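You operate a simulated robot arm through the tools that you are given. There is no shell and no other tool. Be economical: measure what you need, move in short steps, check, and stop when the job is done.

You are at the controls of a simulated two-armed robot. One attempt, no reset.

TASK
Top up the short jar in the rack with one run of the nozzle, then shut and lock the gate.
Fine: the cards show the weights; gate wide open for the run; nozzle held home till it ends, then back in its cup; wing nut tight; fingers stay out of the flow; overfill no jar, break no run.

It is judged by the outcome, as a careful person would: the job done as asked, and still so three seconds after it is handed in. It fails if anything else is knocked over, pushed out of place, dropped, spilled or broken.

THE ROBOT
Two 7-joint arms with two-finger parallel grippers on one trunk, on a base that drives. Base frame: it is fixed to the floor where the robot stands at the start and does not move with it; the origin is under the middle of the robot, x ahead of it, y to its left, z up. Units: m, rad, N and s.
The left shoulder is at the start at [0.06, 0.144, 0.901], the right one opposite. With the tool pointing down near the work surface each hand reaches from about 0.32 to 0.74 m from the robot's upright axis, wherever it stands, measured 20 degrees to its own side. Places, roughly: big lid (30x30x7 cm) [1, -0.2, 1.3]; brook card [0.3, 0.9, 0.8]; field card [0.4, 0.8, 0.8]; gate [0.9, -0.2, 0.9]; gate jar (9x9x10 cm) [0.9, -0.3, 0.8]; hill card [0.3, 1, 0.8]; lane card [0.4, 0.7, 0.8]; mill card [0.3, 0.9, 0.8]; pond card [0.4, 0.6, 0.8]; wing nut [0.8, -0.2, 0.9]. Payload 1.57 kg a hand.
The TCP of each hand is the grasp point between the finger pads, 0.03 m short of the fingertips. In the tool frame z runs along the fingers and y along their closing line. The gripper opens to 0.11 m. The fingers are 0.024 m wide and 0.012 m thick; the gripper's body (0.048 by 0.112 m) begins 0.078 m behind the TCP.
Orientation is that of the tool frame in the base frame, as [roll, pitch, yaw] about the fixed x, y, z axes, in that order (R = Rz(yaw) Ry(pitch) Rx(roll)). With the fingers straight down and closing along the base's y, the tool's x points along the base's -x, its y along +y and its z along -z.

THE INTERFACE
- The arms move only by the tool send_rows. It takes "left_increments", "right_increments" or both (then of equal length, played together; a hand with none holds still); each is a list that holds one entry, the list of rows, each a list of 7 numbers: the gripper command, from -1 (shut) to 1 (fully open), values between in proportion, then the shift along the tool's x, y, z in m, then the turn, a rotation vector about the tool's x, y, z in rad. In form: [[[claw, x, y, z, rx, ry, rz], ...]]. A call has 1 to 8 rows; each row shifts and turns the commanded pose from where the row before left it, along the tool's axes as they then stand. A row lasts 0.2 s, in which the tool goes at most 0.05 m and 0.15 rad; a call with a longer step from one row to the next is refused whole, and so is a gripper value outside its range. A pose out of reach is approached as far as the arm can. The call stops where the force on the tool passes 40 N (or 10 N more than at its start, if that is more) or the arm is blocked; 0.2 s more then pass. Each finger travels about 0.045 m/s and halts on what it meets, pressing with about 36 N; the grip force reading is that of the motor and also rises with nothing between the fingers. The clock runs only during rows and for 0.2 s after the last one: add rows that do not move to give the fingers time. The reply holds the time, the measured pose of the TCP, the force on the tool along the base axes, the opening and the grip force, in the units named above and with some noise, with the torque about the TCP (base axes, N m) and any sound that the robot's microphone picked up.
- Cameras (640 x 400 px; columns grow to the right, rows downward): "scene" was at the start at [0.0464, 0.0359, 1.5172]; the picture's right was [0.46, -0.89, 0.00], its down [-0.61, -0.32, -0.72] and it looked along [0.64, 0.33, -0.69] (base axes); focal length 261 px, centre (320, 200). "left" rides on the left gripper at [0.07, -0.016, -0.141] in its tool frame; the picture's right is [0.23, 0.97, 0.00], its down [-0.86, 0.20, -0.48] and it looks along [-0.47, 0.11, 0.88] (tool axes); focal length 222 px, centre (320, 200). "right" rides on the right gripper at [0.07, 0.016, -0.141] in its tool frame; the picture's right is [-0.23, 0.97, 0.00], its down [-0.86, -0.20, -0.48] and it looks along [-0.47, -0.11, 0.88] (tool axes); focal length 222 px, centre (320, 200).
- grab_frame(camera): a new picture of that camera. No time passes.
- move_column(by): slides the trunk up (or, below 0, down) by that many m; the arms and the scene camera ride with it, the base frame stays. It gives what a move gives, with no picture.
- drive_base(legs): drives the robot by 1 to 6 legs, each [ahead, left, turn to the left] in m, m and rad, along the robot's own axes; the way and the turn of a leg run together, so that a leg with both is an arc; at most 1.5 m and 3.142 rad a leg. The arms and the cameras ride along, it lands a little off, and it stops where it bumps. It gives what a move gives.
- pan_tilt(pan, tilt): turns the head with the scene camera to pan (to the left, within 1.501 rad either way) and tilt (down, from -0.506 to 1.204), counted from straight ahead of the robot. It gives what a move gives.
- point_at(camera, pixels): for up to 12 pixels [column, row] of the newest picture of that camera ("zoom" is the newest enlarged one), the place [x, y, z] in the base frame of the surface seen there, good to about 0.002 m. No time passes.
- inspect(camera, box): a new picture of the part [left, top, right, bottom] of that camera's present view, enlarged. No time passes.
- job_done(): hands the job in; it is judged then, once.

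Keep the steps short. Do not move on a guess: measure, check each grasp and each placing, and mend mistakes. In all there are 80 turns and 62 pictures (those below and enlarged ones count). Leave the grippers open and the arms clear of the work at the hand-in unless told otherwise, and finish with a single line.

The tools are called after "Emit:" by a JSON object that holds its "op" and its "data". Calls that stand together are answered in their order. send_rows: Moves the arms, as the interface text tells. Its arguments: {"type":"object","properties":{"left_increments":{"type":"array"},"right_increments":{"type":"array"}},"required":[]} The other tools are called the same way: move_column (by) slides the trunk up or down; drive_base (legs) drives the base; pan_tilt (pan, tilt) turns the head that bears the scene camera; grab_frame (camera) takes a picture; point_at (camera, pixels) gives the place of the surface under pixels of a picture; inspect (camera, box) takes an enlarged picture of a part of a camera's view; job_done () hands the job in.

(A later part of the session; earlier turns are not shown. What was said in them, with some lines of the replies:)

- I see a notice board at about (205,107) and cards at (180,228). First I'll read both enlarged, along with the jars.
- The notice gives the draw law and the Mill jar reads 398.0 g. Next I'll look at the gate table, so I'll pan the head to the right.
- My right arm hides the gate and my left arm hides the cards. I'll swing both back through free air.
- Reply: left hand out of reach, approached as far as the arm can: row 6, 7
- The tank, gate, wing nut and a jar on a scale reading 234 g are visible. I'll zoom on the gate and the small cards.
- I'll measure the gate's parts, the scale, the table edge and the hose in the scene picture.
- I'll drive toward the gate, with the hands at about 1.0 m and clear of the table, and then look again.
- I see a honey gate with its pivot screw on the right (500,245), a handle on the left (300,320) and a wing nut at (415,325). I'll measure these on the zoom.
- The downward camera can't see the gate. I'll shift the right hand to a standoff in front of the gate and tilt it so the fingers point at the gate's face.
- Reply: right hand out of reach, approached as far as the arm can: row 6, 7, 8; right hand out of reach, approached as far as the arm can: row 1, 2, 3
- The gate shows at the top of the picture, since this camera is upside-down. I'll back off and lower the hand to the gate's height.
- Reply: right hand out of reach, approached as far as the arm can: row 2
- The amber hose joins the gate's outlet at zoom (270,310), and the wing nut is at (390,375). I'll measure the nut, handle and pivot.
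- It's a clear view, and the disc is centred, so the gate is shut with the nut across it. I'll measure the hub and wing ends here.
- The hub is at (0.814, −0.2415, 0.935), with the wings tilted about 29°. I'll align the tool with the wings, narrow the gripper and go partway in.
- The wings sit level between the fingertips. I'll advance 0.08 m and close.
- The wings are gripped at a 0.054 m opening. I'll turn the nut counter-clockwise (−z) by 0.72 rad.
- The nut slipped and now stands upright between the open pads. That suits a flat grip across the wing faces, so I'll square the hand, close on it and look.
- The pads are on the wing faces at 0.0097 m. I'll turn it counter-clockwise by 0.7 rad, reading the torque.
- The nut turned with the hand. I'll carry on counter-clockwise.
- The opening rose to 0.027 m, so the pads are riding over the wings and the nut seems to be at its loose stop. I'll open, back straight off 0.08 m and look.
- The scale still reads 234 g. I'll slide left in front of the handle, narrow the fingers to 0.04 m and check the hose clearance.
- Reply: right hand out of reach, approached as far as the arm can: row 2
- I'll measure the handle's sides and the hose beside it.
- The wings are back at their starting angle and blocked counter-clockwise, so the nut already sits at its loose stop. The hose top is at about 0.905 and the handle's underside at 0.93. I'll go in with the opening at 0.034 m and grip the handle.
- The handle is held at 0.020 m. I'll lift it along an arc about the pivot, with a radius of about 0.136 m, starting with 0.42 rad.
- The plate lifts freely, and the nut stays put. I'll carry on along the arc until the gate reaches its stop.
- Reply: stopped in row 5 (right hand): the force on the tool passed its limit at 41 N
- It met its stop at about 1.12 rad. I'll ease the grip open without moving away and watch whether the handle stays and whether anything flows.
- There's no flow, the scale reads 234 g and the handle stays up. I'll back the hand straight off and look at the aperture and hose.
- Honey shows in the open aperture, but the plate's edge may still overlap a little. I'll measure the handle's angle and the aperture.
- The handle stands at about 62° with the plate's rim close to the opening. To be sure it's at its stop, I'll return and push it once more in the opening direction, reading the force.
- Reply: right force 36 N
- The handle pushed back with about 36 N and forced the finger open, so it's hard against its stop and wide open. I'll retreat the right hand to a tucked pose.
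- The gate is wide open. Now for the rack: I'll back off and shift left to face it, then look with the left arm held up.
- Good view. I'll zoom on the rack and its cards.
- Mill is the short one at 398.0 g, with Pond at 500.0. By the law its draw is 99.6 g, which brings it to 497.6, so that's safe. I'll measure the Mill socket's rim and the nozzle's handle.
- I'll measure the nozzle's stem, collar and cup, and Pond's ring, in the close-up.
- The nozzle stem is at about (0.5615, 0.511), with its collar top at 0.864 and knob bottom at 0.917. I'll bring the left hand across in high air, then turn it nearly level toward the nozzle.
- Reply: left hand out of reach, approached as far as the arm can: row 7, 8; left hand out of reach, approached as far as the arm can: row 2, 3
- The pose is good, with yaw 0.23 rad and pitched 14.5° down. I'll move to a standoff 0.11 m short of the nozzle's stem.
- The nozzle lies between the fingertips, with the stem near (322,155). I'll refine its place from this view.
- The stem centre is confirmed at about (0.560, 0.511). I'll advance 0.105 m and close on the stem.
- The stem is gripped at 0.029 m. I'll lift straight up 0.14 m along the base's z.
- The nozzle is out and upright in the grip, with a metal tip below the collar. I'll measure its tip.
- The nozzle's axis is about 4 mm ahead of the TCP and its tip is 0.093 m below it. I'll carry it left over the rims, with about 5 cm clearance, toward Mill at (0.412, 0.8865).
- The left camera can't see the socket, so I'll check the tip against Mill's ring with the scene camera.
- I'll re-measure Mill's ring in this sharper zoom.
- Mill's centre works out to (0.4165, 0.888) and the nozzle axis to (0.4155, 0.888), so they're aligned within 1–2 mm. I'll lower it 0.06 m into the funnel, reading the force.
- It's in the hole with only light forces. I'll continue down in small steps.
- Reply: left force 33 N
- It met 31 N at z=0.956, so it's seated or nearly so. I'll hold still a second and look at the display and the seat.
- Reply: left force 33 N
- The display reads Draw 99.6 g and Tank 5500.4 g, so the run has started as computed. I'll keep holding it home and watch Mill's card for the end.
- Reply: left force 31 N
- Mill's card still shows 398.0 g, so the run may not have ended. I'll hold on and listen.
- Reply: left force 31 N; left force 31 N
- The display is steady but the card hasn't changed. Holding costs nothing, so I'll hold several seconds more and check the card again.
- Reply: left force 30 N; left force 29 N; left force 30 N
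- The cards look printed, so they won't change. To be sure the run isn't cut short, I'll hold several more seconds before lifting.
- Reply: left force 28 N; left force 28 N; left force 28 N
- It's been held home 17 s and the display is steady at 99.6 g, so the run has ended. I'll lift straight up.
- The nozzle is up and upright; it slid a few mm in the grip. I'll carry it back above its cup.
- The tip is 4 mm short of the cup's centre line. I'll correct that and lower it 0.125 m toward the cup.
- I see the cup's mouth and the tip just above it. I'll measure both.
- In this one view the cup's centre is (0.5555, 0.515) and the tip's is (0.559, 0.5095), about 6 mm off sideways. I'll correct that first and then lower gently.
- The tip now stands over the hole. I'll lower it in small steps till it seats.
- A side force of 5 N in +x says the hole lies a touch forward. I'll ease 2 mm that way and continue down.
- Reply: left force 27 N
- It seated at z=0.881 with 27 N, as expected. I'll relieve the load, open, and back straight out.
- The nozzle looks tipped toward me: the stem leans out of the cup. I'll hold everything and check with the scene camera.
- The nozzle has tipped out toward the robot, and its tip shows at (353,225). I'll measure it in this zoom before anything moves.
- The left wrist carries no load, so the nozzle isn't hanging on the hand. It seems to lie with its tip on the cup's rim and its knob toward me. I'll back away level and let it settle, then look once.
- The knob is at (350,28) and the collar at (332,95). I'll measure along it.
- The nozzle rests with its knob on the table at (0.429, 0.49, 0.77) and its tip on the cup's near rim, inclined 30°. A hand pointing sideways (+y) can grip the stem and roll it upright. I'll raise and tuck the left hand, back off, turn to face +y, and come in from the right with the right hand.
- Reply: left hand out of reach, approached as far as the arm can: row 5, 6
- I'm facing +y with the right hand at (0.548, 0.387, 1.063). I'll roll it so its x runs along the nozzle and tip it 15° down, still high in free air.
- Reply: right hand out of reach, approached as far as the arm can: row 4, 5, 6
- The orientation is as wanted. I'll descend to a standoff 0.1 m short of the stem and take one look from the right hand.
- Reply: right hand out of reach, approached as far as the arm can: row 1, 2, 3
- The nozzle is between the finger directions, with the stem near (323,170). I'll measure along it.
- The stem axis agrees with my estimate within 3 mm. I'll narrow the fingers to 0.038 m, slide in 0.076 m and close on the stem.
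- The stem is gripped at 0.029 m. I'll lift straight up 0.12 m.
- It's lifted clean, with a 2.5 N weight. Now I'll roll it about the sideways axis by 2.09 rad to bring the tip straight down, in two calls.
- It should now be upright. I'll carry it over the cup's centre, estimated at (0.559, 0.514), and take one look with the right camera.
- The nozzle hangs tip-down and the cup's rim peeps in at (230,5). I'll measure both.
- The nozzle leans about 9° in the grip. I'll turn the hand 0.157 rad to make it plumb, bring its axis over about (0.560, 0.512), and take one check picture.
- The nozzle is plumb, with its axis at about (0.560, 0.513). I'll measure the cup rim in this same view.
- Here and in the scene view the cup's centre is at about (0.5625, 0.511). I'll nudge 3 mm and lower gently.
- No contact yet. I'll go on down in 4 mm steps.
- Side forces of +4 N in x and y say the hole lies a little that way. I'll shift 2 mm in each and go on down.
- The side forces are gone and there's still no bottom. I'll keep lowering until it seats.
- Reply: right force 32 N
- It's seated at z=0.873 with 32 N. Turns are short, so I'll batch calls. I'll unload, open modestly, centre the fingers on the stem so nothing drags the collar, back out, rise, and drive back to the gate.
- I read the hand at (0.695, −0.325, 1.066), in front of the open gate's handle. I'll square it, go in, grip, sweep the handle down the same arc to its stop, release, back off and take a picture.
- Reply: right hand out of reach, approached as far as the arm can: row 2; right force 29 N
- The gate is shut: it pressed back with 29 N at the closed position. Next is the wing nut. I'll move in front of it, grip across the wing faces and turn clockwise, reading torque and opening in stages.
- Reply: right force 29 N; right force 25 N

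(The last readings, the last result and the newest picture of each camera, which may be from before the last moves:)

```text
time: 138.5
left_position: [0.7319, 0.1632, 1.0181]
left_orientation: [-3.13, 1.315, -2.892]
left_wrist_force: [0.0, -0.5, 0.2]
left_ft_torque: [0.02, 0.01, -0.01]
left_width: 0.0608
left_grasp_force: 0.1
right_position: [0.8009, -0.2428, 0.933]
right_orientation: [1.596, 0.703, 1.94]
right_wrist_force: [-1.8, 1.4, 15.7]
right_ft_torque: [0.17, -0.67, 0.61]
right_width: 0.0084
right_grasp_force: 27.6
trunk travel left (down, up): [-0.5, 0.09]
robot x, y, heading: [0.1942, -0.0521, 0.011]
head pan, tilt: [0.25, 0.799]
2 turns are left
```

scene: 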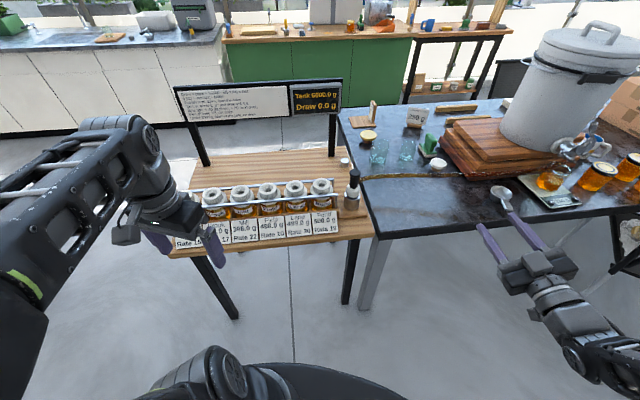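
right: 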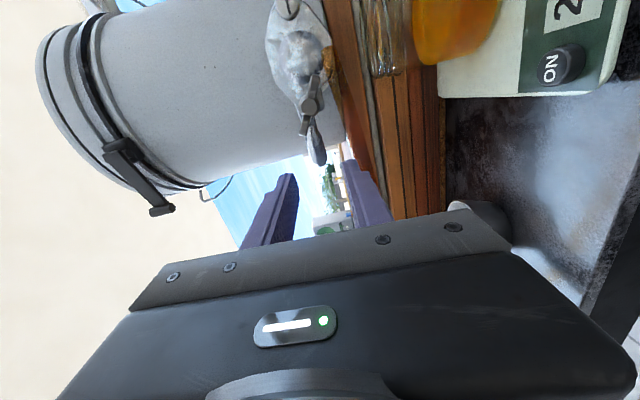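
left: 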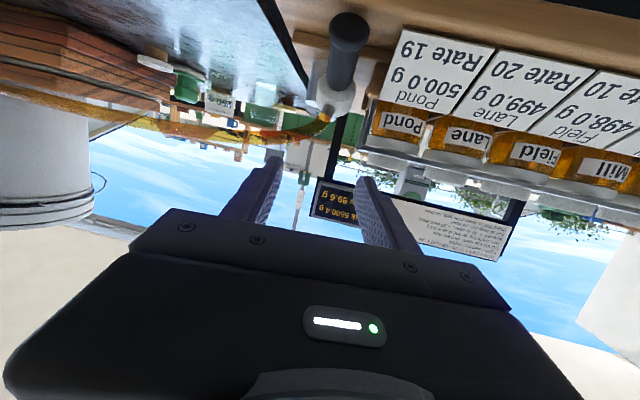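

The nut has turned 1.93 rad clockwise and is still free, with the opening at 0.009 m and little torque. I'll carry on 1.12 rad, then back off, roll back half a turn, regrip and turn a little more, reading each stage.

Emit:
{"op": "send_rows", "data": {"right_increments": [[[-1, 0, 0, 0, 0, 0, 0.14], [-1, 0, 0, 0, 0, 0, 0.14], [-1, 0, 0, 0, 0, 0, 0.14], [-1, 0, 0, 0, 0, 0, 0.14]]]}}

Emit:
{"op": "send_rows", "data": {"right_increments": [[[-1, 0, 0, 0, 0, 0, 0.14], [-1, 0, 0, 0, 0, 0, 0.14], [-1, 0, 0, 0, 0, 0, 0.14], [-1, 0, 0, 0, 0, 0, 0.14]]]}}

Emit:
{"op": "send_rows", "data": {"right_increments": [[[0.1, 0, 0, 0, 0, 0, 0], [0.1, 0, 0, 0, 0, 0, 0], [0.1, 0, 0, 0, 0, 0, 0], [-0.1, 0, 0, -0.045, 0, 0, 0], [-0.1, 0, 0, 0, 0, 0, -0.14], [-0.1, 0, 0, 0, 0, 0, -0.14], [-0.1, 0, 0, 0, 0, 0, -0.14], [-0.1, 0, 0, 0, 0, 0, -0.14]]]}}

Emit:
{"op": "send_rows", "data": {"right_increments": [[[-0.1, 0, 0, 0, 0, 0, -0.145], [-0.1, 0, 0, 0, 0, 0, -0.145], [-0.1, 0, 0, 0, 0, 0, -0.145], [-0.1, 0, 0, 0, 0, 0, -0.145], [-0.1, 0, 0, 0, 0, 0, -0.145], [-0.1, 0, 0, 0, 0, 0, -0.145], [-0.1, 0, 0, 0, 0, 0, -0.145], [-0.1, 0, 0, 0, 0, 0, -0.145]]]}}

Emit:
{"op": "send_rows", "data": {"right_increments": [[[-0.1, 0, 0, 0, 0, 0, -0.145], [-0.1, 0, 0, 0, 0, 0, -0.145], [-0.1, 0, 0, 0, 0, 0, -0.145], [-0.1, 0, 0, 0, 0, 0, -0.145], [-0.1, 0, 0, 0, 0, 0, -0.145], [-0.1, 0, 0, 0, 0, 0, -0.145], [-0.1, 0, 0, 0, 0, 0, -0.145], [-0.1, 0, 0, 0, 0, 0, -0.145]]]}}

Emit:
{"op": "send_rows", "data": {"right_increments": [[[-0.1, 0, 0, 0, 0, 0, -0.145], [-0.1, 0, 0, 0, 0, 0, -0.11], [-0.1, 0, 0, 0.045, 0, 0, 0], [-1, 0, 0, 0, 0, 0, 0], [-1, 0, 0, 0, 0, 0, 0], [-1, 0, 0, 0, 0, 0, 0], [-1, 0, 0, 0, 0, 0, 0]]]}}

Emit:
{"op": "send_rows", "data": {"right_increments": [[[-1, 0, 0, 0, 0, 0, 0.14], [-1, 0, 0, 0, 0, 0, 0.14], [-1, 0, 0, 0, 0, 0, 0.14]]]}}

Emit:
{"op": "inspect", "data": {"camera": "right", "box": [200, 40, 440, 230]}}

```text
time: 139.5
left_position: [0.7288, 0.1643, 1.02]
left_orientation: [-3.124, 1.317, -2.885]
left_wrist_force: [0.3, 0.3, -0.5]
left_ft_torque: [-0.01, 0.01, -0.02]
left_width: 0.0605
left_grasp_force: 0.1
right_position: [0.8004, -0.2402, 0.9352]
right_orientation: [1.588, 0.146, 1.928]
right_wrist_force: [-10.3, 10.6, 21.4]
right_ft_torque: [0.22, -0.97, 0.77]
right_width: 0.009
right_grasp_force: 27.4
trunk travel left (down, up): [-0.5, 0.09]
robot x, y, heading: [0.1988, -0.0474, 0.018]
head pan, tilt: [0.25, 0.799]
```

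```text
time: 140.5
left_position: [0.7286, 0.1635, 1.0198]
left_orientation: [-3.129, 1.317, -2.889]
left_wrist_force: [0.2, -0.7, 0.2]
left_ft_torque: [0.04, -0.04, -0.02]
left_width: 0.0605
left_grasp_force: 0.0
right_position: [0.8009, -0.242, 0.9348]
right_orientation: [1.583, -0.411, 1.917]
right_wrist_force: [-6.9, 4.7, 23.1]
right_ft_torque: [-0.77, -1.79, 0.74]
right_width: 0.0194
right_grasp_force: 32.9
trunk travel left (down, up): [-0.5, 0.09]
robot x, y, heading: [0.1925, -0.0484, 0.011]
head pan, tilt: [0.25, 0.799]
```

```text
time: 142.3
left_position: [0.7316, 0.1628, 1.0186]
left_orientation: [-3.135, 1.314, -2.895]
left_wrist_force: [-0.4, 0.8, -0.4]
left_ft_torque: [0.0, -0.03, -0.04]
left_width: 0.0604
left_grasp_force: 0.1
right_position: [0.7615, -0.2588, 0.9324]
right_orientation: [1.592, 0.149, 1.924]
right_wrist_force: [0.9, -1.0, -0.5]
right_ft_torque: [0.0, -0.03, 0.0]
right_width: 0.0496
right_grasp_force: 0.0
trunk travel left (down, up): [-0.5, 0.09]
robot x, y, heading: [0.1976, -0.0495, 0.014]
head pan, tilt: [0.25, 0.799]
```

```text
time: 144.1
left_position: [0.7321, 0.1614, 1.0188]
left_orientation: [-3.134, 1.314, -2.894]
left_wrist_force: [0.1, 0.6, 0.2]
left_ft_torque: [0.02, 0.0, -0.01]
left_width: 0.0607
left_grasp_force: 0.1
right_position: [0.7616, -0.2613, 0.9325]
right_orientation: [1.652, 1.309, 2.0]
right_wrist_force: [-0.3, 0.9, -0.2]
right_ft_torque: [-0.02, 0.02, 0.03]
right_width: 0.0494
right_grasp_force: 0.0
trunk travel left (down, up): [-0.5, 0.09]
robot x, y, heading: [0.1966, -0.0447, 0.016]
head pan, tilt: [0.25, 0.799]
```

```text
time: 145.9
left_position: [0.7313, 0.1628, 1.0176]
left_orientation: [-3.135, 1.314, -2.896]
left_wrist_force: [0.5, 0.8, -0.2]
left_ft_torque: [-0.01, -0.03, -0.02]
left_width: 0.0604
left_grasp_force: 0.0
right_position: [0.76, -0.2596, 0.9324]
right_orientation: [-1.598, 0.672, -1.237]
right_wrist_force: [0.3, 0.2, -0.9]
right_ft_torque: [0.01, 0.0, -0.03]
right_width: 0.0494
right_grasp_force: 0.0
trunk travel left (down, up): [-0.5, 0.09]
robot x, y, heading: [0.1981, -0.0495, 0.011]
head pan, tilt: [0.25, 0.799]
```

```text
time: 147.5
left_position: [0.731, 0.1618, 1.0189]
left_orientation: [-3.135, 1.317, -2.897]
left_wrist_force: [0.0, -1.2, -0.4]
left_ft_torque: [-0.04, -0.01, 0.01]
left_width: 0.0602
left_grasp_force: 0.1
right_position: [0.8028, -0.2464, 0.9355]
right_orientation: [-1.581, 0.417, -1.227]
right_wrist_force: [8.4, -8.4, 22.4]
right_ft_torque: [-0.37, -1.37, -0.52]
right_width: 0.02
right_grasp_force: 33.8
trunk travel left (down, up): [-0.5, 0.09]
robot x, y, heading: [0.1972, -0.0509, 0.014]
head pan, tilt: [0.25, 0.799]
```

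```text
time: 148.3
left_position: [0.7289, 0.1641, 1.02]
left_orientation: [-3.132, 1.315, -2.892]
left_wrist_force: [0.6, -0.1, 0.2]
left_ft_torque: [0.01, 0.0, 0.02]
left_width: 0.0609
left_grasp_force: 0.0
right_position: [0.8013, -0.2435, 0.9344]
right_orientation: [-1.586, 0.831, -1.23]
right_wrist_force: [-1.4, -7.4, 31.6]
right_ft_torque: [-0.12, -3.34, -1.16]
right_width: 0.0388
right_grasp_force: 45.4
trunk travel left (down, up): [-0.5, 0.09]
robot x, y, heading: [0.1987, -0.0489, 0.015]
head pan, tilt: [0.25, 0.799]
```

```text
2.11 times, centred on (320, 135) of right
1 turns are left
```

zoom: 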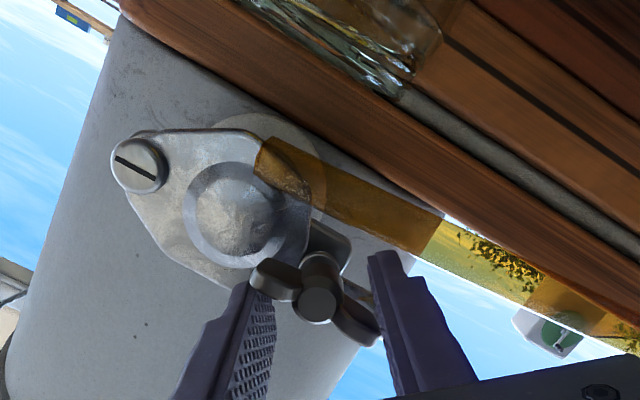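

The nut is tight: it stayed blocked while the pads rode over to 0.039 m under 3 N·m. The gate is shut and the disc is centred. I'll open, back straight off, open both grippers clear of the work, and hand in.

Emit:
{"op": "send_rows", "data": {"right_increments": [[[0.1, 0, 0, 0, 0, 0, 0], [0.1, 0, 0, 0, 0, 0, 0], [0.1, 0, 0, 0, 0, 0, 0], [0.1, 0, 0, -0.03, 0, 0, 0], [0.1, 0, 0, -0.04, 0, 0, 0], [0.1, 0, 0, -0.04, 0, 0, 0], [0.1, 0, 0, -0.04, 0, 0, 0], [0.1, 0, 0, 0, 0, 0, 0]]]}}

Emit:
{"op": "send_rows", "data": {"left_increments": [[[1, 0, 0, 0, 0, 0, 0], [1, 0, 0, 0, 0, 0, 0], [1, 0, 0, 0, 0, 0, 0], [1, 0, 0, 0, 0, 0, 0], [1, 0, 0, 0, 0, 0, 0], [1, 0, 0, 0, 0, 0, 0]]], "right_increments": [[[1, 0, 0, 0, 0, 0, 0], [1, 0, 0, 0, 0, 0, 0], [1, 0, 0, 0, 0, 0, 0], [1, 0, 0, 0, 0, 0, 0], [1, 0, 0, 0, 0, 0, 0], [1, 0, 0, 0, 0, 0, 0]]]}}

Emit:
{"op": "job_done", "data": {}}

```text
time: 150.1
left_position: [0.732, 0.1616, 1.0181]
left_orientation: [-3.133, 1.315, -2.894]
left_wrist_force: [-0.2, -0.3, 0.5]
left_ft_torque: [-0.04, 0.01, 0.01]
left_width: 0.0607
left_grasp_force: 0.0
right_position: [0.6652, -0.2991, 0.9285]
right_orientation: [-1.599, 0.839, -1.239]
right_wrist_force: [0.8, 0.8, -0.5]
right_ft_torque: [0.0, -0.02, -0.01]
right_width: 0.0604
right_grasp_force: 0.0
right hand out of reach, approached as far as the arm can: row 7
trunk travel left (down, up): [-0.5, 0.09]
robot x, y, heading: [0.1973, -0.0517, 0.015]
head pan, tilt: [0.25, 0.799]
```

```text
time: 151.5
left_position: [0.732, 0.1613, 1.0178]
left_orientation: [-3.134, 1.315, -2.895]
left_wrist_force: [0.3, 0.3, 0.2]
left_ft_torque: [-0.01, 0.0, 0.01]
left_width: 0.1101
left_grasp_force: 0.0
right_position: [0.6652, -0.3017, 0.9272]
right_orientation: [-1.602, 0.838, -1.242]
right_wrist_force: [-0.7, 0.3, 0.2]
right_ft_torque: [-0.01, -0.03, 0.0]
right_width: 0.1099
right_grasp_force: 0.1
trunk travel left (down, up): [-0.5, 0.09]
robot x, y, heading: [0.1946, -0.0456, 0.013]
head pan, tilt: [0.25, 0.799]
```

```text
The job is handed in.
```

Handed in: Mill got one run of 99.6 g (398.0 to a computed 497.6 g; its card never changed), the gate is shut and the wing nut is tight, but the nozzle toppled out of its cup after the run and, though I put it back seated, I had no picture left to confirm it stayed.
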